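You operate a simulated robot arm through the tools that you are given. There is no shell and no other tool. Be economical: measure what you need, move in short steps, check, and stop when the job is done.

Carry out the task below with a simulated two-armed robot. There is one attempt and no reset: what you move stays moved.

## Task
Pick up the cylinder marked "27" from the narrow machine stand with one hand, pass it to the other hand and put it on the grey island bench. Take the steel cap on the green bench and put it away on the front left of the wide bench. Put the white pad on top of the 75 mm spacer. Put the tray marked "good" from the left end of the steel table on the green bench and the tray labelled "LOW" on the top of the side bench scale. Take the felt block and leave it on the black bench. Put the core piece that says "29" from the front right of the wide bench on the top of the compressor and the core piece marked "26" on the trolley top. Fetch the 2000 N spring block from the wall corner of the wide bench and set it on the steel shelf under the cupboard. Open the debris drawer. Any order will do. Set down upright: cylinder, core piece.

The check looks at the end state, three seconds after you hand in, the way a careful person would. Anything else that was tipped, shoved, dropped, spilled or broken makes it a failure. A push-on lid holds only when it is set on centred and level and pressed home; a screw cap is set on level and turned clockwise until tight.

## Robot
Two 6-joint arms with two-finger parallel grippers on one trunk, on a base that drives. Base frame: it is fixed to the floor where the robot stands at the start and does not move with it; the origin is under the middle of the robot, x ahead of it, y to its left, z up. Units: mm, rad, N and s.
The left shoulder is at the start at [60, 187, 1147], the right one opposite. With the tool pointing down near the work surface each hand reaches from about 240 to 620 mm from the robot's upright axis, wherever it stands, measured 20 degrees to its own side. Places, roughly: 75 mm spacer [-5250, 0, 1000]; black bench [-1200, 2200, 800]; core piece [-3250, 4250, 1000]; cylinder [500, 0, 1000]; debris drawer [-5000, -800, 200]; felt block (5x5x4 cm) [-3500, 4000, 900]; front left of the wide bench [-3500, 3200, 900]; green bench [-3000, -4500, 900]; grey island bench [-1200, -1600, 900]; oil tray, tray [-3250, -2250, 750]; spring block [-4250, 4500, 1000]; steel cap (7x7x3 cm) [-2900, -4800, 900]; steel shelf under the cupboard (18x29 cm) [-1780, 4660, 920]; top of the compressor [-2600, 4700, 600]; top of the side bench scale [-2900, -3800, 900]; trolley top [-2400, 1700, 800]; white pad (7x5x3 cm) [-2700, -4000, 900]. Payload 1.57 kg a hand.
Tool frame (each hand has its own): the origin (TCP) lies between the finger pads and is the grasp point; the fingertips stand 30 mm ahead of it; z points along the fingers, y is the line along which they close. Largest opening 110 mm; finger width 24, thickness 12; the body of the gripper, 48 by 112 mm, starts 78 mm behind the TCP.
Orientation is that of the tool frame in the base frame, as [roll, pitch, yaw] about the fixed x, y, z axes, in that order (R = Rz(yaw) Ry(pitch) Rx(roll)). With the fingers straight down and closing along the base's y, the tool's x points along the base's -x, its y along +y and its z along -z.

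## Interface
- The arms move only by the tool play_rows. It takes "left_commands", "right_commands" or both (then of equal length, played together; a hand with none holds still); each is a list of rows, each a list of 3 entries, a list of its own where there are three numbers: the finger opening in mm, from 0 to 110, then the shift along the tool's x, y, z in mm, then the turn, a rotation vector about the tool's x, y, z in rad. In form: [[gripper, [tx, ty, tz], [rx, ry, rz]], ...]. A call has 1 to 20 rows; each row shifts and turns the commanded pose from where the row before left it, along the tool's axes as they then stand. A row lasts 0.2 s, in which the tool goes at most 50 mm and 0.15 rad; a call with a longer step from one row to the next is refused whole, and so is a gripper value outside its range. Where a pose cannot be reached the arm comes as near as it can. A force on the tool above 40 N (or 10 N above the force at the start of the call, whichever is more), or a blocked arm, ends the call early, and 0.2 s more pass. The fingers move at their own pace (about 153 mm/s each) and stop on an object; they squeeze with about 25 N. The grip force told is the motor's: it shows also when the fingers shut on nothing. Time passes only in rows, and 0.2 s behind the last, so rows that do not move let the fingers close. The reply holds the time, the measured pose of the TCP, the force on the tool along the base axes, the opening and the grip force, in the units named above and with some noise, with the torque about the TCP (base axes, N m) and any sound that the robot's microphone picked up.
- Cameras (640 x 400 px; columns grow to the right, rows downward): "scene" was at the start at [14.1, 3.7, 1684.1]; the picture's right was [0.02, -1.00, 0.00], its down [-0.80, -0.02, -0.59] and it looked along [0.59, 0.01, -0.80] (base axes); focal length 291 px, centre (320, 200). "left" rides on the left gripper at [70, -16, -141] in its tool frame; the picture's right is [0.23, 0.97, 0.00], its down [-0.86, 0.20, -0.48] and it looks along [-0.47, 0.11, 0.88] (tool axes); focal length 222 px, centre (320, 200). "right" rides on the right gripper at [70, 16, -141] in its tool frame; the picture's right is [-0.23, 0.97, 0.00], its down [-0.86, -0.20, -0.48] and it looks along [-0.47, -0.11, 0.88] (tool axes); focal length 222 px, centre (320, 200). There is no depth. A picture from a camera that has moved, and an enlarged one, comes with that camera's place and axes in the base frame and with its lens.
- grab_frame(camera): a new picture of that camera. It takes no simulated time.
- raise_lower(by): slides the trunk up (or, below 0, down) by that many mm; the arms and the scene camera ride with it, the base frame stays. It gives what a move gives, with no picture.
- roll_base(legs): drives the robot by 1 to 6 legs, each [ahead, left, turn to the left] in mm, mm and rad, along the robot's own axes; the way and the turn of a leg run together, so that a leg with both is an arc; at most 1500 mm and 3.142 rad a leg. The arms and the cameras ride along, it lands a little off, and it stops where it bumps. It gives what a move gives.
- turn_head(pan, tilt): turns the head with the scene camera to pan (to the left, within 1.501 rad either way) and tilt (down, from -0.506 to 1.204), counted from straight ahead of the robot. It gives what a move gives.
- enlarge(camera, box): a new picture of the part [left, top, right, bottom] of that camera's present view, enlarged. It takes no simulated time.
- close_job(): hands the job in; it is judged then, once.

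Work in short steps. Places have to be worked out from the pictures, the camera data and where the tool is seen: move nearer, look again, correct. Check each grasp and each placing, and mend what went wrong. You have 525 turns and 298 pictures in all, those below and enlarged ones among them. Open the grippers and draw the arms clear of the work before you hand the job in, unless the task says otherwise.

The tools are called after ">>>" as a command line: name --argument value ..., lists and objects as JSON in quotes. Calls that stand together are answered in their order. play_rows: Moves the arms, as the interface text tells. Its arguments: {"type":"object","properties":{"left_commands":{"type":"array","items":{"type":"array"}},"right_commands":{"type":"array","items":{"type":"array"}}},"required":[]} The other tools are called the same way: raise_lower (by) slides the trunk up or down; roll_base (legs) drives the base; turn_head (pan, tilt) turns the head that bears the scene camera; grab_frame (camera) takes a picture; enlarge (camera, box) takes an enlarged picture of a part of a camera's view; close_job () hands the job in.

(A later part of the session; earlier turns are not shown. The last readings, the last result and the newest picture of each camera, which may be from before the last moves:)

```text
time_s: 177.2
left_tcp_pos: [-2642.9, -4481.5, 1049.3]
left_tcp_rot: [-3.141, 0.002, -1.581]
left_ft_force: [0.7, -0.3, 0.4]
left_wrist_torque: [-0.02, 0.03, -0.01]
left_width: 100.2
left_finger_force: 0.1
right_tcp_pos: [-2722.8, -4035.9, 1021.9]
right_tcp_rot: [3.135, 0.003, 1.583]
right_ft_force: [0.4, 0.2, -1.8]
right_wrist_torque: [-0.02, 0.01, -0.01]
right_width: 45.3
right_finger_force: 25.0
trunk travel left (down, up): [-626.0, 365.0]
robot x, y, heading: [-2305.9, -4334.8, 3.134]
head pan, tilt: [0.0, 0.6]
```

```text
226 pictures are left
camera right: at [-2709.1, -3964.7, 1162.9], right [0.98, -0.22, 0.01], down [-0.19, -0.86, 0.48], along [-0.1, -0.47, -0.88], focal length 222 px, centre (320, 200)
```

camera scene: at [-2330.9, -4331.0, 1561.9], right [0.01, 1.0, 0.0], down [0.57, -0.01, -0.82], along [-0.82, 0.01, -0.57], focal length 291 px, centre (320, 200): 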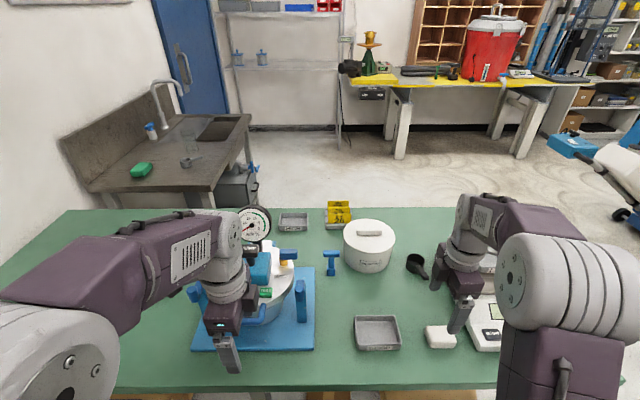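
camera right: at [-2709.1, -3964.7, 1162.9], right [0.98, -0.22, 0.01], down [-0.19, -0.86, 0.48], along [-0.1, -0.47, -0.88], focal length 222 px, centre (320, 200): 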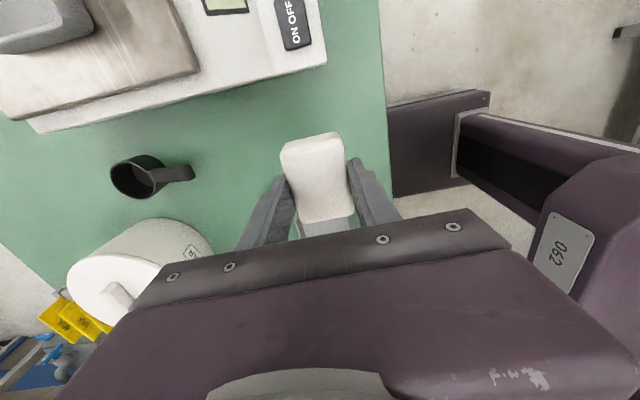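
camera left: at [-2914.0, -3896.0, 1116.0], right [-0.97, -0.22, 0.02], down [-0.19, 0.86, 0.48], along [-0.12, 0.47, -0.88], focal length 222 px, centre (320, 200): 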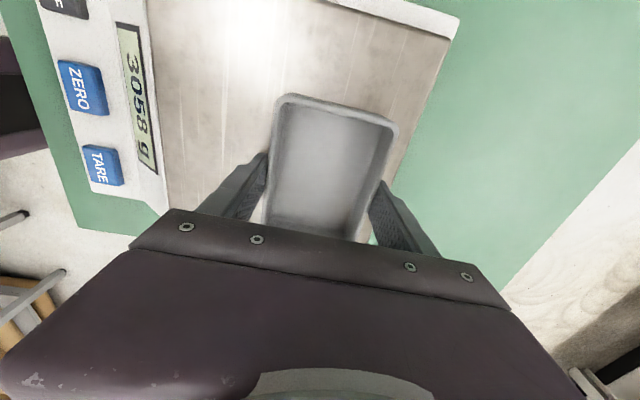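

The pad is held. I back off and move south toward the steel cap.

>>> roll_base --legs '[[-165, 0, 0], [0, 340, 0]]'

>>> turn_head --pan 0.3 --tilt 0.7

>>> grab_frame --camera "scene"

```text
time_s: 180.5
left_tcp_pos: [-2481.0, -4825.8, 1048.9]
left_tcp_rot: [3.14, 0.003, -1.579]
left_ft_force: [0.1, 0.7, -0.4]
left_wrist_torque: [0.03, 0.02, -0.01]
left_width: 100.0
left_finger_force: 0.1
right_tcp_pos: [-2561.5, -4379.9, 1021.0]
right_tcp_rot: [3.136, 0.003, 1.585]
right_ft_force: [0.4, -0.8, -0.5]
right_wrist_torque: [-0.01, 0.01, 0.04]
right_width: 45.1
right_finger_force: 24.9
trunk travel left (down, up): [-626.0, 365.0]
robot x, y, heading: [-2139.5, -4680.4, 3.131]
head pan, tilt: [0.0, 0.6]
```

```text
time_s: 181.3
left_tcp_pos: [-2480.9, -4826.5, 1050.2]
left_tcp_rot: [3.14, 0.003, -1.58]
left_ft_force: [-0.9, 0.3, -0.6]
left_wrist_torque: [-0.01, -0.01, 0.01]
left_width: 100.2
left_finger_force: 0.1
right_tcp_pos: [-2562.1, -4380.4, 1021.3]
right_tcp_rot: [3.136, 0.003, 1.584]
right_ft_force: [0.2, -0.7, -0.1]
right_wrist_torque: [0.0, -0.02, 0.01]
right_width: 45.0
right_finger_force: 24.7
trunk travel left (down, up): [-626.0, 365.0]
robot x, y, heading: [-2142.0, -4683.0, 3.131]
head pan, tilt: [0.3, 0.7]
```

```text
225 pictures are left
camera scene: at [-2161.9, -4701.9, 1553.3], right [-0.29, 0.96, 0.0], down [0.62, 0.18, -0.77], along [-0.73, -0.22, -0.64], focal length 291 px, centre (320, 200)
```

scene: 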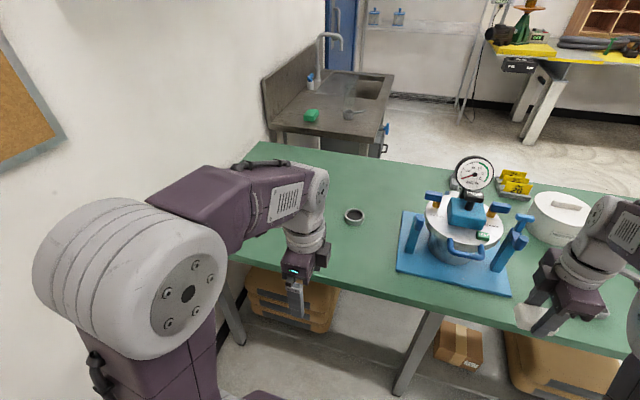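

>>> enlarge --camera "scene" --box '[310, 140, 550, 300]'

>>> enlarge --camera "scene" --box '[325, 195, 385, 235]'

```text
2.50 times, centred on (430, 220) of scene
camera zoom: at [-2161.9, -4701.9, 1553.3], right [-0.29, 0.96, 0.0], down [0.62, 0.18, -0.77], along [-0.73, -0.22, -0.64], focal length 728 px, centre (45, 150)
```

zoom: 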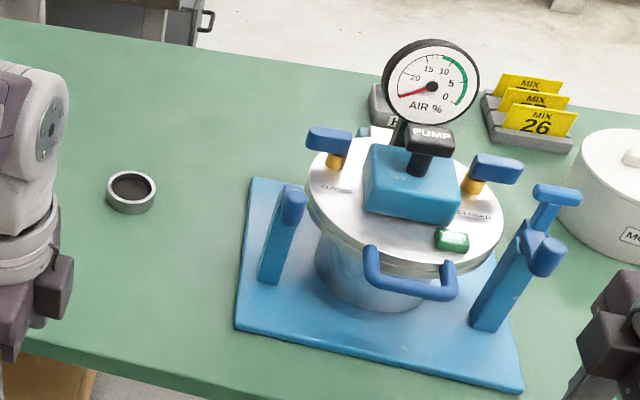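

```text
10.00 times, centred on (355, 215) of scene
camera zoom: at [-2161.9, -4701.9, 1553.3], right [-0.29, 0.96, 0.0], down [0.62, 0.18, -0.77], along [-0.73, -0.22, -0.64], focal length 2911 px, centre (-30, 50)
```

zoom: 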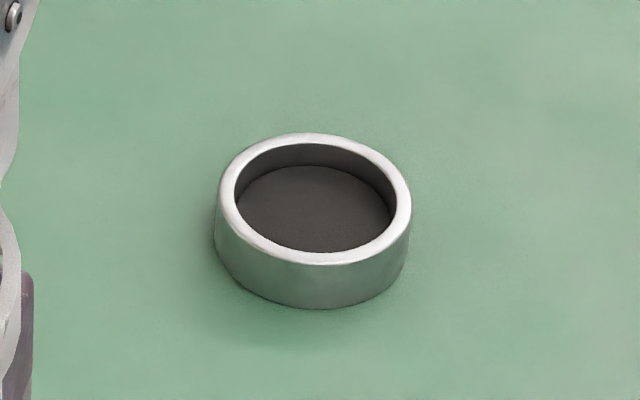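

The steel cap is the 70 mm ring near (-2875,-4796). I retract the right hand, drive in 165 mm and bring the left hand over the cap.

>>> play_rows --right_commands '[[0, [0, 30, 0], [0, 0, 0]], [0, [0, 35, 0], [0, 0, 0]], [0, [0, 35, 0], [0, 0, 0]]]'

>>> roll_base --legs '[[165, 0, 0]]'

>>> play_rows --left_commands '[[105, [-6, 40, 5], [0, 0, 0]], [105, [-6, 40, 5], [0, 0, 0]], [105, [-6, 40, 5], [0, 0, 0]], [105, [-6, 40, 5], [0, 0, 0]], [105, [-6, 35, 10], [0, 0, 0]], [105, [0, 30, 10], [0, 0, 0]]]'

>>> grab_frame --camera "left"

```text
time_s: 182.1
left_tcp_pos: [-2479.8, -4826.7, 1049.5]
left_tcp_rot: [3.14, 0.002, -1.578]
left_ft_force: [0.4, -0.8, 0.0]
left_wrist_torque: [-0.02, 0.01, 0.02]
left_width: 100.0
left_finger_force: 0.1
right_tcp_pos: [-2460.3, -4379.4, 1021.8]
right_tcp_rot: [3.138, 0.004, 1.584]
right_ft_force: [-0.3, -0.6, -0.5]
right_wrist_torque: [0.01, 0.03, 0.05]
right_width: 45.2
right_finger_force: 24.7
trunk travel left (down, up): [-626.0, 365.0]
robot x, y, heading: [-2141.2, -4681.4, 3.135]
head pan, tilt: [0.3, 0.7]
```

```text
time_s: 183.6
left_tcp_pos: [-2650.8, -4825.9, 1048.8]
left_tcp_rot: [3.141, 0.003, -1.577]
left_ft_force: [0.1, -0.1, 0.1]
left_wrist_torque: [-0.02, 0.0, 0.02]
left_width: 99.9
left_finger_force: 0.1
right_tcp_pos: [-2631.7, -4377.9, 1021.8]
right_tcp_rot: [3.137, 0.002, 1.586]
right_ft_force: [0.1, 0.7, -0.1]
right_wrist_torque: [0.01, -0.01, 0.01]
right_width: 44.7
right_finger_force: 24.8
trunk travel left (down, up): [-626.0, 365.0]
robot x, y, heading: [-2311.3, -4677.6, 3.135]
head pan, tilt: [0.3, 0.7]
```

```text
time_s: 185.0
left_tcp_pos: [-2876.9, -4795.6, 1009.1]
left_tcp_rot: [-3.14, 0.001, -1.578]
left_ft_force: [0.3, 0.9, 0.1]
left_wrist_torque: [0.03, -0.03, -0.03]
left_width: 105.0
left_finger_force: 0.0
right_tcp_pos: [-2633.1, -4377.6, 1020.6]
right_tcp_rot: [3.134, 0.004, 1.586]
right_ft_force: [0.1, -0.6, -0.3]
right_wrist_torque: [0.01, -0.05, 0.05]
right_width: 45.0
right_finger_force: 24.8
trunk travel left (down, up): [-626.0, 365.0]
robot x, y, heading: [-2310.4, -4674.1, 3.132]
head pan, tilt: [0.3, 0.7]
```

```text
222 pictures are left
camera left: at [-2859.6, -4864.9, 1150.1], right [-0.98, -0.22, 0.0], down [-0.2, 0.86, 0.48], along [-0.1, 0.47, -0.88], focal length 222 px, centre (320, 200)
```

left: 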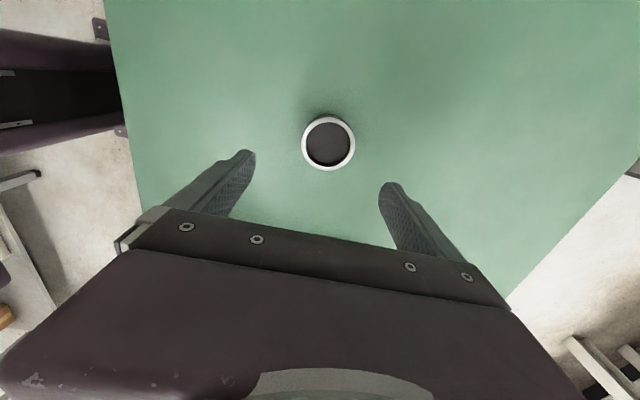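

The ring is nearly centred. I go down to z 896 and close.

>>> play_rows --left_commands '[[100, [3, 3, 40], [0, 0, 0]], [100, [0, 0, 40], [0, 0, 0]], [100, [0, 0, 25], [0, 0, 0]], [100, [0, 0, 8], [0, 0, 0]], [100, [0, 0, 0], [0, 0, 0]], [80, [0, 0, 0], [0, 0, 0]], [0, [0, 0, 0], [0, 0, 0]], [0, [0, 0, 0], [0, 0, 0]], [0, [0, 0, 0], [0, 0, 0]]]'

>>> grab_frame --camera "left"

```text
time_s: 187.0
left_tcp_pos: [-2877.9, -4796.8, 895.7]
left_tcp_rot: [3.141, 0.001, -1.577]
left_ft_force: [-2.2, 1.0, -0.4]
left_wrist_torque: [0.06, 0.12, 0.0]
left_width: 65.5
left_finger_force: 25.1
right_tcp_pos: [-2632.5, -4377.8, 1021.7]
right_tcp_rot: [3.136, 0.005, 1.587]
right_ft_force: [-0.3, -0.7, -0.8]
right_wrist_torque: [0.03, -0.02, 0.0]
right_width: 44.8
right_finger_force: 25.1
trunk travel left (down, up): [-626.0, 365.0]
robot x, y, heading: [-2317.2, -4674.1, 3.133]
head pan, tilt: [0.3, 0.7]
```

```text
221 pictures are left
camera left: at [-2860.6, -4866.2, 1037.4], right [-0.98, -0.22, 0.0], down [-0.19, 0.86, 0.48], along [-0.11, 0.47, -0.88], focal length 222 px, centre (320, 200)
```

left: 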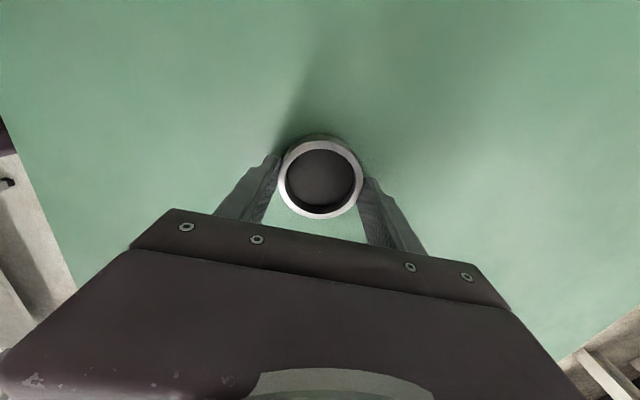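

The ring sits about 8 mm off the finger centre line. I reopen, shift and grip again.

>>> play_rows --left_commands '[[85, [0, 0, 0], [0, 0, 0]], [85, [7, 0, 0], [0, 0, 0]], [85, [0, 0, 0], [0, 0, 0]], [0, [0, 0, 0], [0, 0, 0]], [0, [0, 0, 0], [0, 0, 0]], [0, [0, 0, 0], [0, 0, 0]], [0, [0, 0, -3], [0, 0, 0]], [0, [0, 0, -8], [0, 0, 0]], [0, [0, 0, -15], [0, 0, 0]], [0, [0, 0, -20], [0, 0, 0]], [0, [0, 0, -20], [0, 0, 0]], [0, [0, 0, -20], [0, 0, 0]], [0, [0, 0, -20], [0, 0, 0]], [0, [0, 0, -20], [0, 0, 0]]]'

>>> grab_frame --camera "left"

```text
time_s: 190.0
left_tcp_pos: [-2878.7, -4803.7, 1021.5]
left_tcp_rot: [3.141, 0.002, -1.579]
left_ft_force: [-0.7, -0.6, -3.1]
left_wrist_torque: [-0.04, 0.01, 0.0]
left_width: 65.5
left_finger_force: 24.9
right_tcp_pos: [-2632.6, -4376.7, 1020.8]
right_tcp_rot: [3.135, 0.004, 1.586]
right_ft_force: [-0.3, 0.0, -0.1]
right_wrist_torque: [-0.03, -0.04, 0.02]
right_width: 44.9
right_finger_force: 24.2
trunk travel left (down, up): [-626.0, 365.0]
robot x, y, heading: [-2308.6, -4679.2, 3.133]
head pan, tilt: [0.3, 0.7]
```

```text
220 pictures are left
camera left: at [-2861.1, -4873.0, 1162.6], right [-0.98, -0.22, 0.0], down [-0.19, 0.86, 0.48], along [-0.1, 0.47, -0.88], focal length 222 px, centre (320, 200)
```

left: 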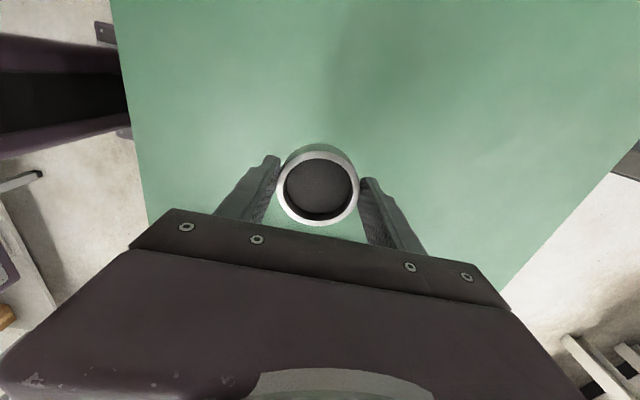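

The cap is held at about 3 N. I tuck the left hand in, back out and drive north up the corridor.

>>> play_rows --left_commands '[[0, [0, -35, 0], [0, 0, 0]], [0, [0, -35, 0], [0, 0, 0]], [0, [0, -35, 0], [0, 0, 0]], [0, [0, -35, 0], [0, 0, 0]], [0, [0, -35, 0], [0, 0, 0]]]'

>>> roll_base --legs '[[-250, 0, 0], [0, -1500, 0], [0, -700, 0]]'

>>> turn_head --pan -0.6 --tilt 0.4

>>> grab_frame --camera "scene"

```text
time_s: 191.2
left_tcp_pos: [-2701.4, -4804.7, 1021.8]
left_tcp_rot: [3.141, 0.002, -1.576]
left_ft_force: [0.5, -0.3, -4.0]
left_wrist_torque: [0.01, 0.05, 0.0]
left_width: 65.4
left_finger_force: 24.9
right_tcp_pos: [-2631.4, -4377.6, 1020.8]
right_tcp_rot: [3.136, 0.004, 1.587]
right_ft_force: [-0.3, 0.8, -0.3]
right_wrist_torque: [0.02, 0.05, 0.02]
right_width: 44.9
right_finger_force: 25.0
trunk travel left (down, up): [-626.0, 365.0]
robot x, y, heading: [-2312.6, -4674.4, 3.136]
head pan, tilt: [0.3, 0.7]
```

```text
time_s: 203.4
left_tcp_pos: [-2402.6, -2604.1, 1021.2]
left_tcp_rot: [3.141, 0.001, -1.605]
left_ft_force: [1.1, 0.3, -3.2]
left_wrist_torque: [-0.04, 0.0, 0.02]
left_width: 65.2
left_finger_force: 25.3
right_tcp_pos: [-2318.9, -2180.3, 1020.9]
right_tcp_rot: [3.136, 0.003, 1.559]
right_ft_force: [0.1, -0.8, -0.2]
right_wrist_torque: [-0.02, 0.02, 0.02]
right_width: 44.9
right_finger_force: 25.0
trunk travel left (down, up): [-626.0, 365.0]
robot x, y, heading: [-2009.7, -2491.0, 3.111]
head pan, tilt: [0.3, 0.7]
```

```text
time_s: 204.6
left_tcp_pos: [-2401.9, -2605.4, 1021.6]
left_tcp_rot: [-3.14, 0.002, -1.605]
left_ft_force: [0.5, 0.0, -3.1]
left_wrist_torque: [-0.05, -0.01, 0.0]
left_width: 65.5
left_finger_force: 24.7
right_tcp_pos: [-2320.5, -2180.8, 1020.7]
right_tcp_rot: [3.135, 0.004, 1.557]
right_ft_force: [0.0, 0.2, -0.6]
right_wrist_torque: [-0.01, 0.0, 0.0]
right_width: 44.7
right_finger_force: 25.0
trunk travel left (down, up): [-626.0, 365.0]
robot x, y, heading: [-2006.3, -2486.1, 3.103]
head pan, tilt: [-0.6, 0.4]
```

```text
219 pictures are left
camera scene: at [-2021.4, -2434.2, 1580.1], right [0.59, 0.81, 0.0], down [0.31, -0.23, -0.92], along [-0.74, 0.55, -0.39], focal length 291 px, centre (320, 200)
```

scene: 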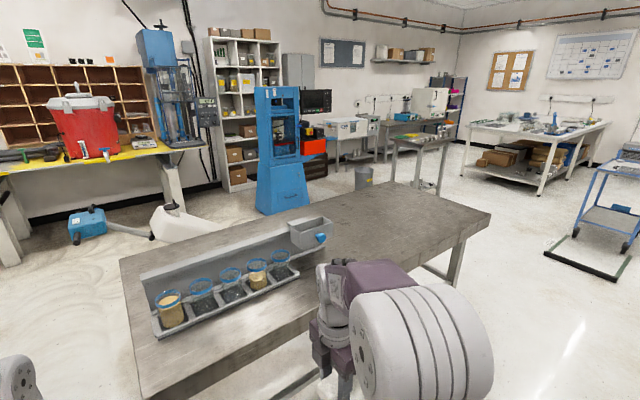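

The stand on the table is intact. I continue north past the table and then west toward the blue machine.

>>> roll_base --legs '[[0, 0, 0.036], [0, -1500, 0], [0, -750, 0], [1300, 0, 0]]'

>>> turn_head --pan 0 --tilt 0.3

>>> grab_frame --camera "scene"

```text
time_s: 222.3
left_tcp_pos: [-3679.0, -351.7, 1022.0]
left_tcp_rot: [-3.14, 0.001, -1.558]
left_ft_force: [0.2, 0.0, -4.0]
left_wrist_torque: [-0.04, 0.01, 0.0]
left_width: 65.4
left_finger_force: 24.9
right_tcp_pos: [-3617.6, 75.5, 1021.0]
right_tcp_rot: [3.135, 0.003, 1.604]
right_ft_force: [0.1, 0.9, -1.4]
right_wrist_torque: [0.01, -0.02, 0.02]
right_width: 44.9
right_finger_force: 25.1
trunk travel left (down, up): [-626.0, 365.0]
robot x, y, heading: [-3289.6, -220.5, -3.128]
head pan, tilt: [-0.6, 0.4]
```

```text
time_s: 223.3
left_tcp_pos: [-3679.7, -352.7, 1022.1]
left_tcp_rot: [3.141, 0.003, -1.559]
left_ft_force: [0.3, -0.5, -3.7]
left_wrist_torque: [0.0, -0.02, -0.01]
left_width: 65.4
left_finger_force: 24.5
right_tcp_pos: [-3617.3, 74.8, 1020.9]
right_tcp_rot: [3.136, 0.002, 1.604]
right_ft_force: [-0.4, -0.9, -0.3]
right_wrist_torque: [-0.01, 0.0, -0.02]
right_width: 45.2
right_finger_force: 24.9
trunk travel left (down, up): [-626.0, 365.0]
robot x, y, heading: [-3290.3, -217.7, -3.13]
head pan, tilt: [0.0, 0.3]
```

```text
218 pictures are left
camera scene: at [-3323.4, -217.7, 1589.4], right [-0.01, 1.0, 0.0], down [0.3, 0.0, -0.96], along [-0.96, -0.01, -0.3], focal length 291 px, centre (320, 200)
```

scene: 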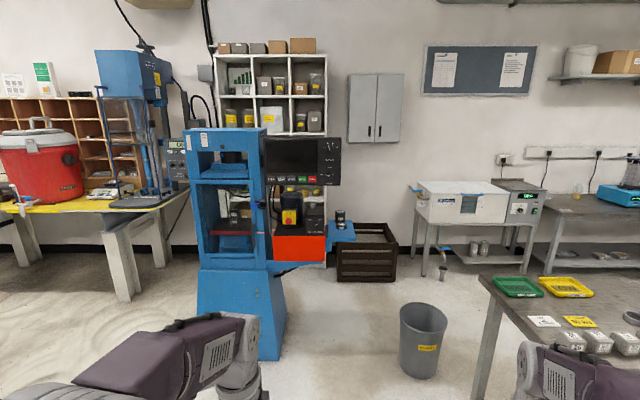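

>>> enlarge --camera "scene" --box '[180, 120, 400, 260]'

>>> enlarge --camera "scene" --box '[300, 190, 380, 250]'

>>> enlarge --camera "scene" --box '[180, 240, 300, 370]'

```text
2.86 times, centred on (290, 190) of scene
camera zoom: at [-3323.4, -217.7, 1589.4], right [-0.01, 1.0, 0.0], down [0.3, 0.0, -0.96], along [-0.96, -0.01, -0.3], focal length 832 px, centre (406, 229)
```

zoom: 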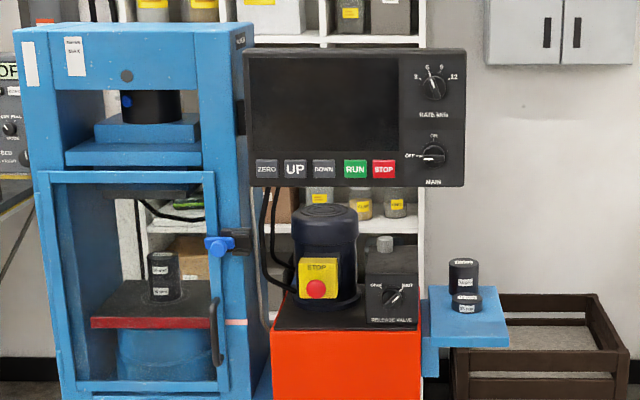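

```text
6.67 times, centred on (340, 220) of scene
camera zoom: at [-3323.4, -217.7, 1589.4], right [-0.01, 1.0, 0.0], down [0.3, 0.0, -0.96], along [-0.96, -0.01, -0.3], focal length 1941 px, centre (187, 67)
```

zoom: 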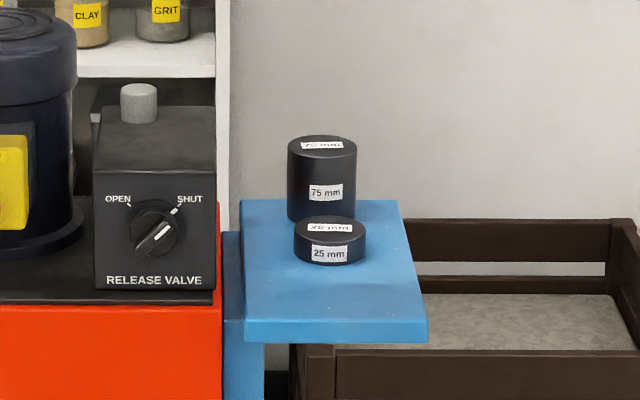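

```text
3.08 times, centred on (240, 305) of scene
camera zoom: at [-3323.4, -217.7, 1589.4], right [-0.01, 1.0, 0.0], down [0.3, 0.0, -0.96], along [-0.96, -0.01, -0.3], focal length 896 px, centre (566, -123)
```

zoom: 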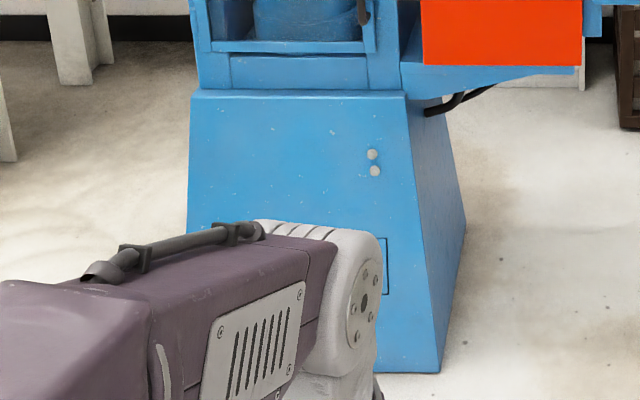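

The 75 mm spacer stands on the blue side shelf, with a 25 mm one in front of it. I drive nearer and look again.

>>> roll_base --legs '[[850, -60, 0]]'

>>> turn_head --pan 0 --tilt 0.55

>>> grab_frame --camera "scene"

```text
time_s: 227.9
left_tcp_pos: [-4536.1, -307.1, 1020.6]
left_tcp_rot: [-3.141, 0.002, -1.555]
left_ft_force: [-0.2, 0.5, -4.1]
left_wrist_torque: [-0.01, -0.03, 0.0]
left_width: 65.3
left_finger_force: 24.6
right_tcp_pos: [-4475.4, 121.8, 1021.5]
right_tcp_rot: [3.137, 0.004, 1.609]
right_ft_force: [-0.8, -0.2, -0.9]
right_wrist_torque: [-0.02, -0.01, 0.01]
right_width: 44.9
right_finger_force: 24.8
trunk travel left (down, up): [-626.0, 365.0]
robot x, y, heading: [-4147.1, -170.5, -3.131]
head pan, tilt: [0.0, 0.3]
```

```text
time_s: 228.6
left_tcp_pos: [-4535.7, -305.6, 1021.3]
left_tcp_rot: [-3.14, 0.003, -1.555]
left_ft_force: [0.5, -0.9, -3.1]
left_wrist_torque: [-0.05, -0.03, 0.01]
left_width: 65.5
left_finger_force: 24.8
right_tcp_pos: [-4476.0, 122.6, 1021.4]
right_tcp_rot: [3.137, 0.003, 1.608]
right_ft_force: [0.0, 0.1, 0.0]
right_wrist_torque: [0.02, -0.01, 0.02]
right_width: 44.8
right_finger_force: 25.7
trunk travel left (down, up): [-626.0, 365.0]
robot x, y, heading: [-4148.5, -170.8, -3.129]
head pan, tilt: [0.0, 0.55]
```

```text
214 pictures are left
camera scene: at [-4176.9, -170.0, 1566.5], right [-0.02, 1.0, 0.0], down [0.52, 0.01, -0.85], along [-0.85, -0.01, -0.52], focal length 291 px, centre (320, 200)
```

scene: 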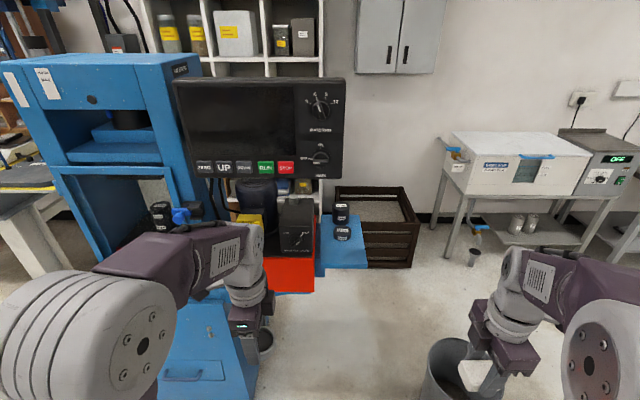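

The screen panel's lower right corner is near (-4956,-104,1168), so the arm must come at the spacer (-5150,-100) from the right. I first tuck the left hand, with the cap, back and outward.

>>> play_rows --left_commands '[[0, [32, -32, 0], [0, 0, 0]], [0, [32, -32, 0], [0, 0, 0]], [0, [32, -32, 0], [0, 0, 0]], [0, [32, -32, 0], [0, 0, 0]], [0, [32, -32, 0], [0, 0, 0]], [0, [32, -32, 0], [0, 0, 0]]]'

>>> enlarge --camera "scene" --box '[220, 150, 420, 300]'

```text
time_s: 230.0
left_tcp_pos: [-4335.2, -495.4, 1023.2]
left_tcp_rot: [3.141, 0.001, -1.555]
left_ft_force: [0.6, 0.5, -3.0]
left_wrist_torque: [-0.01, 0.01, -0.01]
left_width: 65.4
left_finger_force: 24.8
right_tcp_pos: [-4474.4, 120.7, 1020.9]
right_tcp_rot: [3.136, 0.004, 1.61]
right_ft_force: [0.2, -0.8, -1.0]
right_wrist_torque: [-0.01, -0.01, -0.03]
right_width: 45.2
right_finger_force: 24.7
trunk travel left (down, up): [-626.0, 365.0]
robot x, y, heading: [-4149.5, -168.7, -3.127]
head pan, tilt: [0.0, 0.55]
```

```text
2.67 times, centred on (320, 225) of scene
camera zoom: at [-4175.5, -170.7, 1566.4], right [-0.02, 1.0, 0.0], down [0.52, 0.01, -0.85], along [-0.85, -0.01, -0.52], focal length 776 px, centre (320, 133)
```

zoom: 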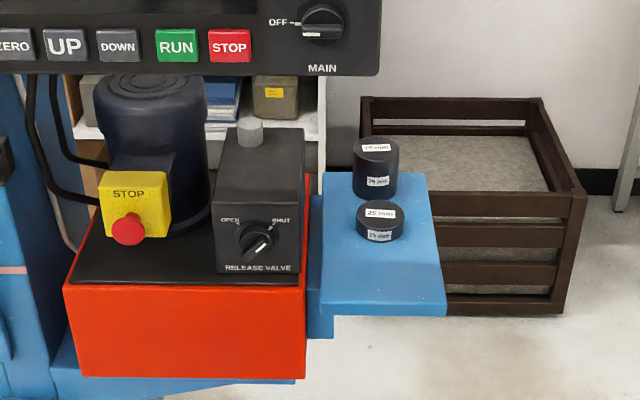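

The left hand is tucked. I turn 0.29 rad left, shift right, then advance to about (-4700, 60).

>>> roll_base --legs '[[0, 0, 0.29], [0, -382, 0], [400, 0, 0]]'

>>> turn_head --pan 0 --tilt 0.9

>>> grab_frame --camera "scene"

```text
time_s: 235.6
left_tcp_pos: [-4737.4, -282.7, 1022.8]
left_tcp_rot: [3.141, 0.001, -1.255]
left_ft_force: [-0.4, 0.5, -3.2]
left_wrist_torque: [-0.04, -0.01, 0.01]
left_width: 65.2
left_finger_force: 24.6
right_tcp_pos: [-5053.0, 265.2, 1023.2]
right_tcp_rot: [3.135, 0.004, 1.909]
right_ft_force: [-0.2, -0.8, -0.9]
right_wrist_torque: [0.0, 0.03, 0.01]
right_width: 44.7
right_finger_force: 24.6
trunk travel left (down, up): [-626.0, 365.0]
robot x, y, heading: [-4654.2, 85.2, -2.826]
head pan, tilt: [0.0, 0.55]
```

```text
time_s: 236.4
left_tcp_pos: [-4736.3, -283.4, 1022.8]
left_tcp_rot: [3.142, 0.0, -1.254]
left_ft_force: [0.5, -0.2, -3.6]
left_wrist_torque: [0.0, 0.05, 0.02]
left_width: 65.4
left_finger_force: 24.9
right_tcp_pos: [-5052.6, 265.7, 1021.3]
right_tcp_rot: [3.138, 0.004, 1.912]
right_ft_force: [0.4, -1.0, -0.8]
right_wrist_torque: [0.01, 0.02, 0.07]
right_width: 45.2
right_finger_force: 24.7
trunk travel left (down, up): [-626.0, 365.0]
robot x, y, heading: [-4652.7, 81.4, -2.826]
head pan, tilt: [0.0, 0.901]
```

```text
212 pictures are left
camera scene: at [-4665.9, 79.8, 1537.2], right [-0.31, 0.95, 0.0], down [0.74, 0.24, -0.62], along [-0.59, -0.19, -0.78], focal length 291 px, centre (320, 200)
```

scene: 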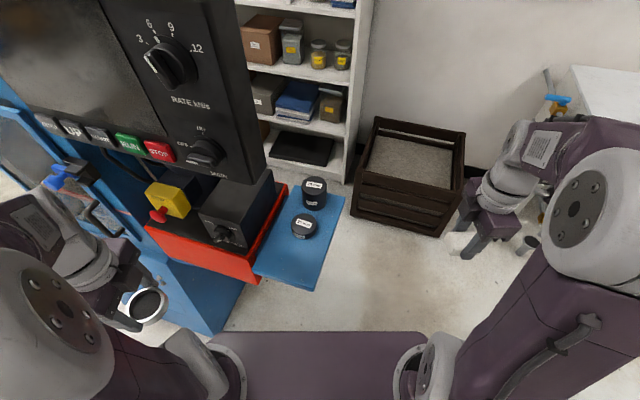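

The spacer top is at about (-5160,-98,940). I drive 50 mm closer, extend the right hand forward and sweep it left to within 60 mm of the spacer.

>>> roll_base --legs '[[50, 0, 0]]'

>>> play_rows --right_commands '[[0, [0, -40, 0], [0, 0, 0]], [0, [0, -44, 0], [0, 0, 0]], [0, [0, -44, 0], [0, 0, 0]], [0, [0, -43, 0], [0, 0, 0]], [0, [-38, 0, 0], [0, 0, 0]], [0, [-38, 0, 0], [0, 0, 0]], [0, [-38, 0, 0], [0, 0, 0]], [0, [-38, 0, 0], [0, 0, 0]], [0, [-38, 0, 0], [0, 0, 0]], [0, [-38, 0, 0], [0, 0, 0]]]'

>>> grab_frame --camera "scene"

>>> grab_frame --camera "right"

```text
time_s: 237.3
left_tcp_pos: [-4783.7, -298.0, 1023.3]
left_tcp_rot: [3.14, 0.002, -1.252]
left_ft_force: [-0.2, 0.3, -3.3]
left_wrist_torque: [0.0, -0.04, -0.01]
left_width: 65.3
left_finger_force: 25.3
right_tcp_pos: [-5097.9, 250.3, 1021.5]
right_tcp_rot: [3.137, 0.003, 1.908]
right_ft_force: [-0.2, -0.4, 0.5]
right_wrist_torque: [0.01, 0.0, 0.01]
right_width: 45.1
right_finger_force: 25.0
trunk travel left (down, up): [-626.0, 365.0]
robot x, y, heading: [-4702.6, 68.4, -2.824]
head pan, tilt: [0.0, 0.901]
```

```text
time_s: 239.6
left_tcp_pos: [-4784.4, -299.0, 1022.9]
left_tcp_rot: [-3.139, 0.002, -1.254]
left_ft_force: [-0.1, -0.3, -3.7]
left_wrist_torque: [-0.02, -0.03, -0.01]
left_width: 65.7
left_finger_force: 25.4
right_tcp_pos: [-5185.7, -23.8, 1022.2]
right_tcp_rot: [3.137, 0.002, 1.911]
right_ft_force: [-0.3, -0.6, -0.2]
right_wrist_torque: [0.02, -0.03, -0.02]
right_width: 44.9
right_finger_force: 24.2
trunk travel left (down, up): [-626.0, 365.0]
robot x, y, heading: [-4698.8, 69.7, -2.827]
head pan, tilt: [0.0, 0.901]
```

```text
211 pictures are left
camera scene: at [-4713.5, 62.6, 1537.1], right [-0.31, 0.95, 0.0], down [0.74, 0.24, -0.62], along [-0.59, -0.19, -0.78], focal length 291 px, centre (320, 200)
```

scene: 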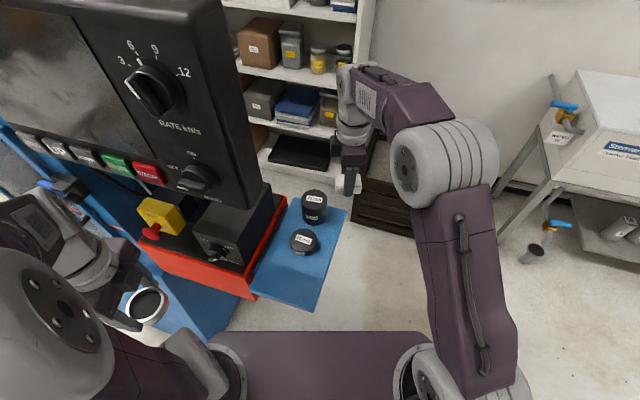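

```text
210 pictures are left
camera right: at [-5195.0, 47.9, 1162.8], right [0.99, 0.11, 0.01], down [0.09, -0.87, 0.48], along [0.06, -0.48, -0.88], focal length 222 px, centre (320, 200)
```

right: 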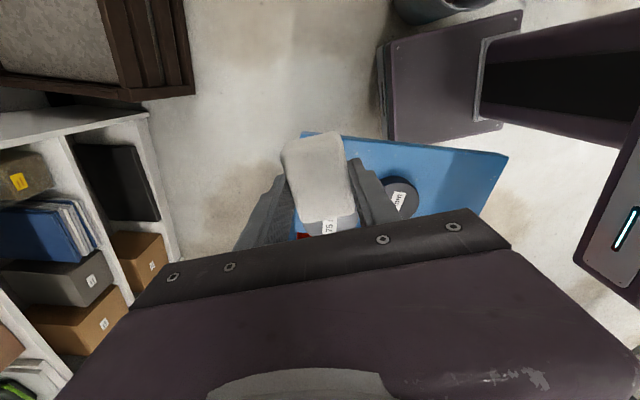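

>>> enlarge --camera "scene" --box '[270, 150, 390, 270]'

```text
3.33 times, centred on (330, 210) of scene
camera zoom: at [-4713.5, 62.6, 1537.1], right [-0.31, 0.95, 0.0], down [0.74, 0.24, -0.62], along [-0.59, -0.19, -0.78], focal length 970 px, centre (287, 167)
```

zoom: 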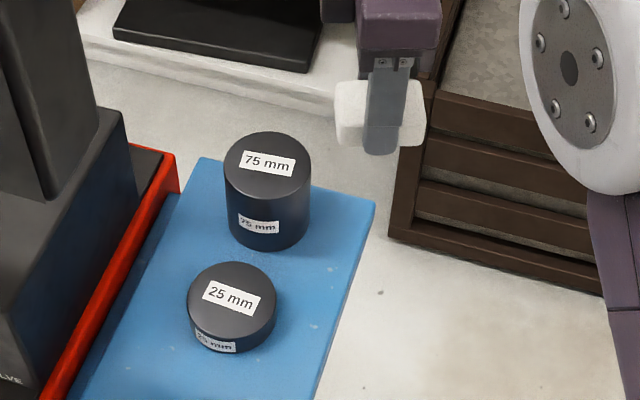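

I move the last 78 mm over the spacer and go down to just above it.

>>> play_rows --right_commands '[[0, [-26, 0, 0], [0, 0, 0]], [0, [-26, 0, 0], [0, 0, 0]], [0, [-26, 0, 0], [0, 0, 0]], [0, [0, 0, 15], [0, 0, 0]], [0, [0, 0, 15], [0, 0, 0]], [0, [0, 0, 5], [0, 0, 0]]]'

>>> enlarge --camera "scene" --box '[270, 120, 390, 240]'

>>> grab_frame --camera "right"

```text
time_s: 240.9
left_tcp_pos: [-4783.9, -298.6, 1022.6]
left_tcp_rot: [-3.141, 0.003, -1.252]
left_ft_force: [-0.3, -0.1, -3.7]
left_wrist_torque: [-0.01, 0.02, 0.05]
left_width: 65.4
left_finger_force: 25.4
right_tcp_pos: [-5160.5, -97.1, 986.4]
right_tcp_rot: [3.135, 0.004, 1.91]
right_ft_force: [0.2, 0.6, 0.0]
right_wrist_torque: [0.02, 0.01, 0.0]
right_width: 45.1
right_finger_force: 24.8
trunk travel left (down, up): [-626.0, 365.0]
robot x, y, heading: [-4700.4, 68.4, -2.828]
head pan, tilt: [0.0, 0.901]
```

```text
3.33 times, centred on (330, 180) of scene
camera zoom: at [-4713.9, 63.9, 1537.1], right [-0.31, 0.95, 0.0], down [0.74, 0.24, -0.62], along [-0.59, -0.19, -0.78], focal length 970 px, centre (287, 267)
```

zoom: 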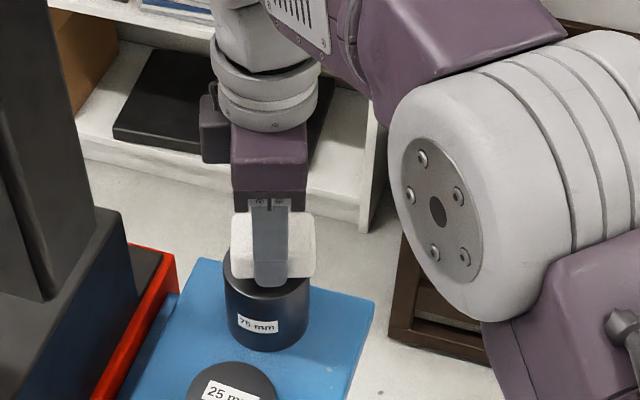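

```text
207 pictures are left
camera right: at [-5169.3, -25.6, 1127.3], right [0.99, 0.11, 0.01], down [0.09, -0.87, 0.48], along [0.06, -0.48, -0.88], focal length 222 px, centre (320, 200)
```

right: 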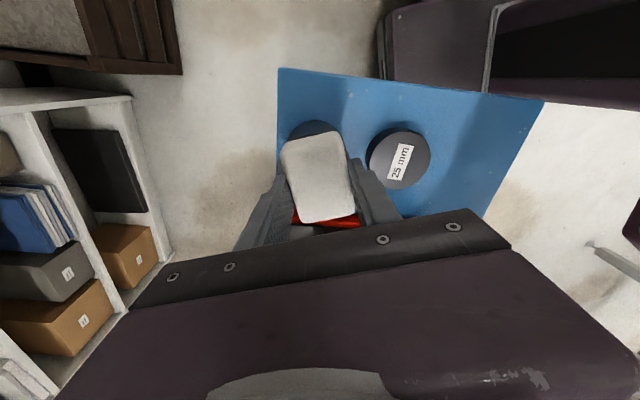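

The pad is within about 4 mm of centre. I nudge it and lower it onto the spacer in small steps.

>>> play_rows --right_commands '[[0, [-4, 0, 3], [0, 0, 0]], [0, [0, 0, 3], [0, 0, 0]], [0, [0, 0, 2], [0, 0, 0]]]'

>>> play_rows --right_commands '[[0, [0, 0, 2], [0, 0, 0]], [0, [0, 0, 1], [0, 0, 0]]]'

>>> enlarge --camera "scene" --box '[270, 120, 390, 240]'

```text
time_s: 241.8
left_tcp_pos: [-4784.3, -298.2, 1023.2]
left_tcp_rot: [3.141, 0.001, -1.253]
left_ft_force: [0.2, 0.0, -3.6]
left_wrist_torque: [0.0, 0.01, -0.03]
left_width: 65.1
left_finger_force: 24.7
right_tcp_pos: [-5158.5, -99.0, 978.4]
right_tcp_rot: [3.136, 0.004, 1.909]
right_ft_force: [0.4, 0.4, -0.4]
right_wrist_torque: [0.02, -0.02, -0.01]
right_width: 44.9
right_finger_force: 24.7
trunk travel left (down, up): [-626.0, 365.0]
robot x, y, heading: [-4697.8, 68.7, -2.829]
head pan, tilt: [0.0, 0.901]
```

```text
time_s: 242.3
left_tcp_pos: [-4785.1, -298.4, 1022.5]
left_tcp_rot: [3.141, 0.002, -1.254]
left_ft_force: [0.3, -0.5, -4.1]
left_wrist_torque: [-0.01, 0.01, 0.01]
left_width: 65.3
left_finger_force: 24.7
right_tcp_pos: [-5157.3, -101.4, 976.2]
right_tcp_rot: [3.136, 0.003, 1.909]
right_ft_force: [-0.1, 0.0, -0.1]
right_wrist_torque: [0.0, -0.01, 0.01]
right_width: 45.2
right_finger_force: 24.6
trunk travel left (down, up): [-626.0, 365.0]
robot x, y, heading: [-4700.4, 67.2, -2.825]
head pan, tilt: [0.0, 0.901]
```

```text
3.33 times, centred on (330, 180) of scene
camera zoom: at [-4713.9, 63.9, 1537.1], right [-0.31, 0.95, 0.0], down [0.74, 0.24, -0.62], along [-0.59, -0.19, -0.78], focal length 970 px, centre (287, 267)
```

zoom: 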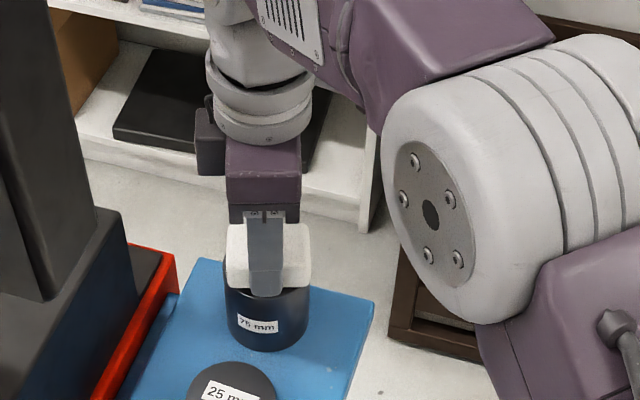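

>>> play_rows --right_commands '[[0, [0, 0, 2], [0, 0, 0]], [0, [0, 0, 2], [0, 0, 0]]]'

>>> play_rows --right_commands '[[0, [0, 0, 2], [0, 0, 0]], [0, [0, 0, 1], [0, 0, 0]]]'

>>> play_rows --right_commands '[[0, [0, 0, 2], [0, 0, 0]], [0, [0, 0, 1], [0, 0, 0]]]'

```text
time_s: 242.9
left_tcp_pos: [-4784.5, -299.1, 1023.0]
left_tcp_rot: [-3.14, 0.002, -1.253]
left_ft_force: [-0.5, 0.2, -3.3]
left_wrist_torque: [0.01, -0.01, -0.01]
left_width: 65.5
left_finger_force: 25.3
right_tcp_pos: [-5158.8, -99.2, 972.4]
right_tcp_rot: [3.137, 0.003, 1.909]
right_ft_force: [-1.0, -0.2, -0.1]
right_wrist_torque: [-0.01, -0.02, 0.01]
right_width: 44.9
right_finger_force: 25.1
trunk travel left (down, up): [-626.0, 365.0]
robot x, y, heading: [-4698.5, 70.0, -2.823]
head pan, tilt: [0.0, 0.901]
```

```text
time_s: 243.6
left_tcp_pos: [-4782.8, -298.5, 1022.2]
left_tcp_rot: [3.139, 0.003, -1.255]
left_ft_force: [-0.8, 0.1, -3.9]
left_wrist_torque: [-0.04, 0.02, 0.0]
left_width: 65.4
left_finger_force: 25.6
right_tcp_pos: [-5157.8, -99.9, 970.3]
right_tcp_rot: [3.141, 0.002, 1.909]
right_ft_force: [-1.4, -1.3, 17.0]
right_wrist_torque: [0.24, 0.18, -0.01]
right_width: 44.9
right_finger_force: 25.4
trunk travel left (down, up): [-626.0, 365.0]
robot x, y, heading: [-4692.5, 65.0, -2.818]
head pan, tilt: [0.0, 0.901]
```

```text
time_s: 244.2
left_tcp_pos: [-4781.7, -297.0, 1024.3]
left_tcp_rot: [3.14, 0.002, -1.254]
left_ft_force: [-0.3, -0.1, -4.0]
left_wrist_torque: [-0.04, -0.01, 0.0]
left_width: 65.3
left_finger_force: 25.4
right_tcp_pos: [-5158.5, -99.1, 970.4]
right_tcp_rot: [-3.136, 0.007, 1.91]
right_ft_force: [6.6, 4.1, 16.4]
right_wrist_torque: [0.05, -0.47, 0.01]
right_width: 44.8
right_finger_force: 25.1
trunk travel left (down, up): [-626.0, 365.0]
robot x, y, heading: [-4699.8, 68.4, -2.826]
head pan, tilt: [0.0, 0.901]
stopped in row 2 (right hand): the force on the tool passed its limit (the readings are from after the stop); the commanded pose is now the measured one
```

The pad is in contact at z 970. I relieve the force, release and lift straight up.

>>> play_rows --right_commands '[[0, [0, 0, -1], [0, 0, 0]], [48, [0, 0, 0], [0, 0, 0]], [60, [0, 0, 0], [0, 0, 0]], [70, [0, 0, 0], [0, 0, 0]], [70, [0, 0, -10], [0, 0, 0]], [70, [0, 0, -20], [0, 0, 0]], [70, [0, 0, -20], [0, 0, 0]], [70, [30, 0, 0], [0, 0, 0]], [70, [40, 0, 0], [0, 0, 0]], [70, [40, 0, 0], [0, 0, 0]]]'

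>>> enlarge --camera "scene" --box '[270, 120, 390, 240]'

```text
time_s: 246.4
left_tcp_pos: [-4784.9, -298.3, 1022.1]
left_tcp_rot: [3.141, 0.002, -1.253]
left_ft_force: [0.9, 0.8, -3.9]
left_wrist_torque: [-0.07, 0.03, 0.01]
left_width: 65.4
left_finger_force: 24.9
right_tcp_pos: [-5196.0, 2.1, 1020.3]
right_tcp_rot: [-3.138, 0.007, 1.911]
right_ft_force: [0.5, 1.1, 0.1]
right_wrist_torque: [0.0, 0.03, 0.03]
right_width: 70.0
right_finger_force: 0.1
trunk travel left (down, up): [-626.0, 365.0]
robot x, y, heading: [-4699.6, 69.9, -2.827]
head pan, tilt: [0.0, 0.901]
```

```text
3.33 times, centred on (330, 180) of scene
camera zoom: at [-4714.1, 65.3, 1537.1], right [-0.31, 0.95, 0.0], down [0.74, 0.24, -0.62], along [-0.59, -0.19, -0.78], focal length 970 px, centre (287, 267)
```

zoom: 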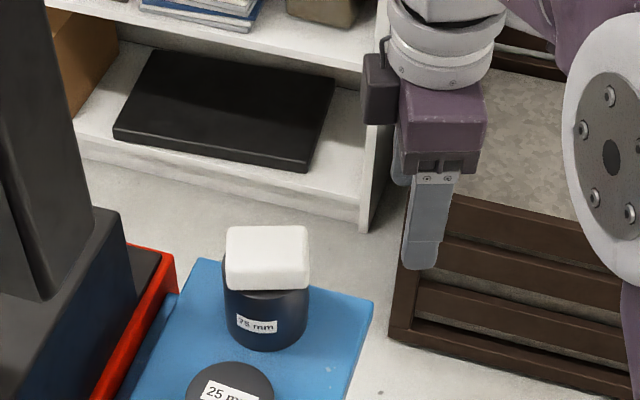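

The pad sits well centred on the 75 mm spacer. I back out, move left (south) and square up to the machine to look at the drawer.

>>> roll_base --legs '[[-300, 0, 0], [0, 700, 0], [0, 0, -0.31]]'

>>> turn_head --pan 0.2 --tilt 0.8

>>> grab_frame --camera "scene"

```text
time_s: 252.9
left_tcp_pos: [-4388.4, -833.5, 1023.1]
left_tcp_rot: [3.141, 0.002, -1.562]
left_ft_force: [0.5, -0.5, -2.6]
left_wrist_torque: [0.01, 0.02, 0.01]
left_width: 65.4
left_finger_force: 25.3
right_tcp_pos: [-4688.4, -423.5, 1019.9]
right_tcp_rot: [3.141, 0.006, 1.604]
right_ft_force: [-0.6, -0.8, -0.1]
right_wrist_torque: [0.02, -0.02, -0.04]
right_width: 70.0
right_finger_force: 0.1
trunk travel left (down, up): [-626.0, 365.0]
robot x, y, heading: [-4199.9, -512.5, -3.132]
head pan, tilt: [0.0, 0.901]
```

```text
time_s: 253.6
left_tcp_pos: [-4387.5, -833.3, 1023.0]
left_tcp_rot: [-3.14, 0.001, -1.56]
left_ft_force: [0.4, -0.7, -2.7]
left_wrist_torque: [-0.02, -0.03, -0.01]
left_width: 65.3
left_finger_force: 24.8
right_tcp_pos: [-4688.5, -422.8, 1019.7]
right_tcp_rot: [-3.14, 0.006, 1.604]
right_ft_force: [-0.6, 0.2, -0.4]
right_wrist_torque: [0.01, 0.0, -0.02]
right_width: 69.9
right_finger_force: 0.1
trunk travel left (down, up): [-626.0, 365.0]
robot x, y, heading: [-4197.8, -511.1, -3.129]
head pan, tilt: [0.201, 0.799]
```

```text
204 pictures are left
camera scene: at [-4215.3, -525.0, 1545.0], right [-0.21, 0.98, 0.0], down [0.7, 0.15, -0.7], along [-0.68, -0.15, -0.72], focal length 291 px, centre (320, 200)
```

scene: 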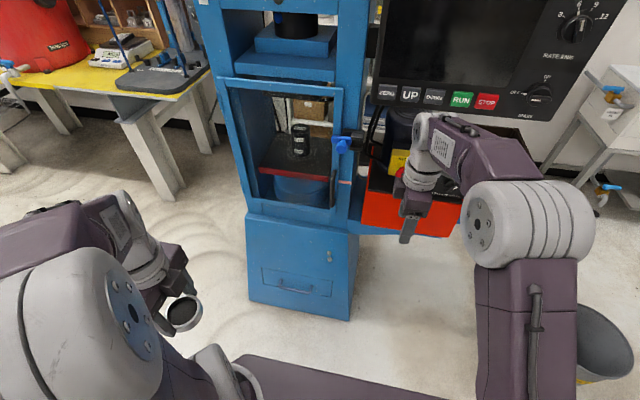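

>>> enlarge --camera "scene" --box '[230, 200, 380, 330]'

```text
3.08 times, centred on (305, 265) of scene
camera zoom: at [-4215.3, -525.0, 1545.0], right [-0.21, 0.98, 0.0], down [0.7, 0.15, -0.7], along [-0.68, -0.15, -0.72], focal length 896 px, centre (366, 0)
```

zoom: 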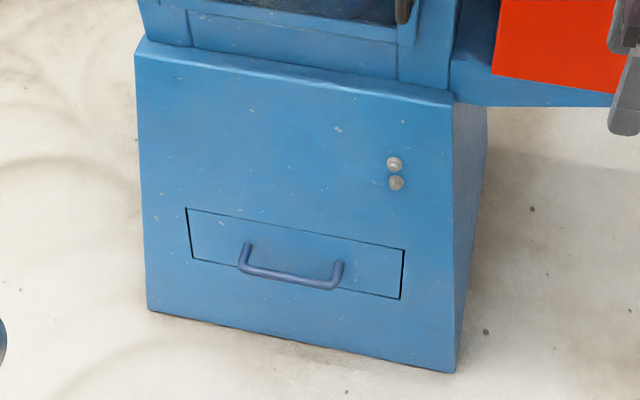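

The drawer's bow handle is around (-4823,-775,270). I reposition both hands and shift the base so the right shoulder faces the handle, then lower the trunk.

>>> play_rows --left_commands '[[0, [-14, 33, 0], [0, 0, 0]], [0, [-14, 33, 0], [0, 0, 0]], [0, [-14, 33, 0], [0, 0, 0]], [0, [-14, 33, 0], [0, 0, 0]], [0, [-14, 33, 0], [0, 0, 0]]]' --right_commands '[[70, [20, 30, 0], [0, 0, 0]], [70, [20, 30, 0], [0, 0, 0]], [70, [20, 30, 0], [0, 0, 0]], [70, [20, 30, 0], [0, 0, 0]], [70, [20, 20, 0], [0, 0, 0]]]'

>>> roll_base --legs '[[0, 440, 0]]'

>>> raise_lower --by -560

>>> turn_head --pan -0.2 --tilt 0.7

>>> grab_frame --camera "scene"

```text
time_s: 254.8
left_tcp_pos: [-4557.2, -764.3, 1020.9]
left_tcp_rot: [-3.139, 0.0, -1.561]
left_ft_force: [0.5, 0.8, -3.8]
left_wrist_torque: [-0.03, -0.01, 0.01]
left_width: 65.3
left_finger_force: 24.8
right_tcp_pos: [-4551.5, -319.1, 1019.7]
right_tcp_rot: [-3.141, 0.007, 1.604]
right_ft_force: [0.4, -0.5, -1.1]
right_wrist_torque: [-0.02, -0.01, 0.02]
right_width: 70.0
right_finger_force: 0.0
trunk travel left (down, up): [-626.0, 365.0]
robot x, y, heading: [-4195.2, -510.9, -3.128]
head pan, tilt: [0.201, 0.799]
```

```text
time_s: 257.4
left_tcp_pos: [-4547.9, -1201.7, 1020.7]
left_tcp_rot: [3.141, 0.002, -1.554]
left_ft_force: [0.7, -0.7, -3.9]
left_wrist_torque: [0.0, 0.0, 0.0]
left_width: 65.3
left_finger_force: 25.1
right_tcp_pos: [-4546.6, -756.9, 1019.7]
right_tcp_rot: [-3.14, 0.007, 1.61]
right_ft_force: [0.2, 0.1, 0.2]
right_wrist_torque: [-0.02, 0.02, 0.02]
right_width: 70.2
right_finger_force: 0.1
trunk travel left (down, up): [-626.0, 365.0]
robot x, y, heading: [-4189.7, -943.4, -3.123]
head pan, tilt: [0.201, 0.799]
```

```text
refused: -560 is not a number from -400 to 400
```

```text
time_s: 258.3
left_tcp_pos: [-4547.9, -1200.4, 1021.8]
left_tcp_rot: [-3.141, 0.003, -1.556]
left_ft_force: [0.2, 0.8, -3.2]
left_wrist_torque: [-0.02, -0.01, 0.01]
left_width: 65.5
left_finger_force: 25.2
right_tcp_pos: [-4546.7, -756.9, 1019.7]
right_tcp_rot: [-3.14, 0.006, 1.609]
right_ft_force: [-1.0, -0.4, 0.1]
right_wrist_torque: [-0.01, -0.01, -0.02]
right_width: 70.2
right_finger_force: 0.1
trunk travel left (down, up): [-626.0, 365.0]
robot x, y, heading: [-4188.8, -949.4, -3.124]
head pan, tilt: [-0.201, 0.7]
```

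```text
202 pictures are left
camera scene: at [-4214.4, -927.2, 1553.3], right [0.18, 0.98, 0.0], down [0.63, -0.12, -0.76], along [-0.75, 0.14, -0.64], focal length 291 px, centre (320, 200)
```

scene: 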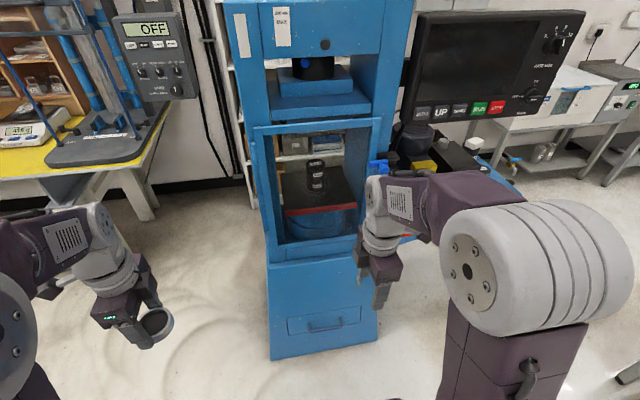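

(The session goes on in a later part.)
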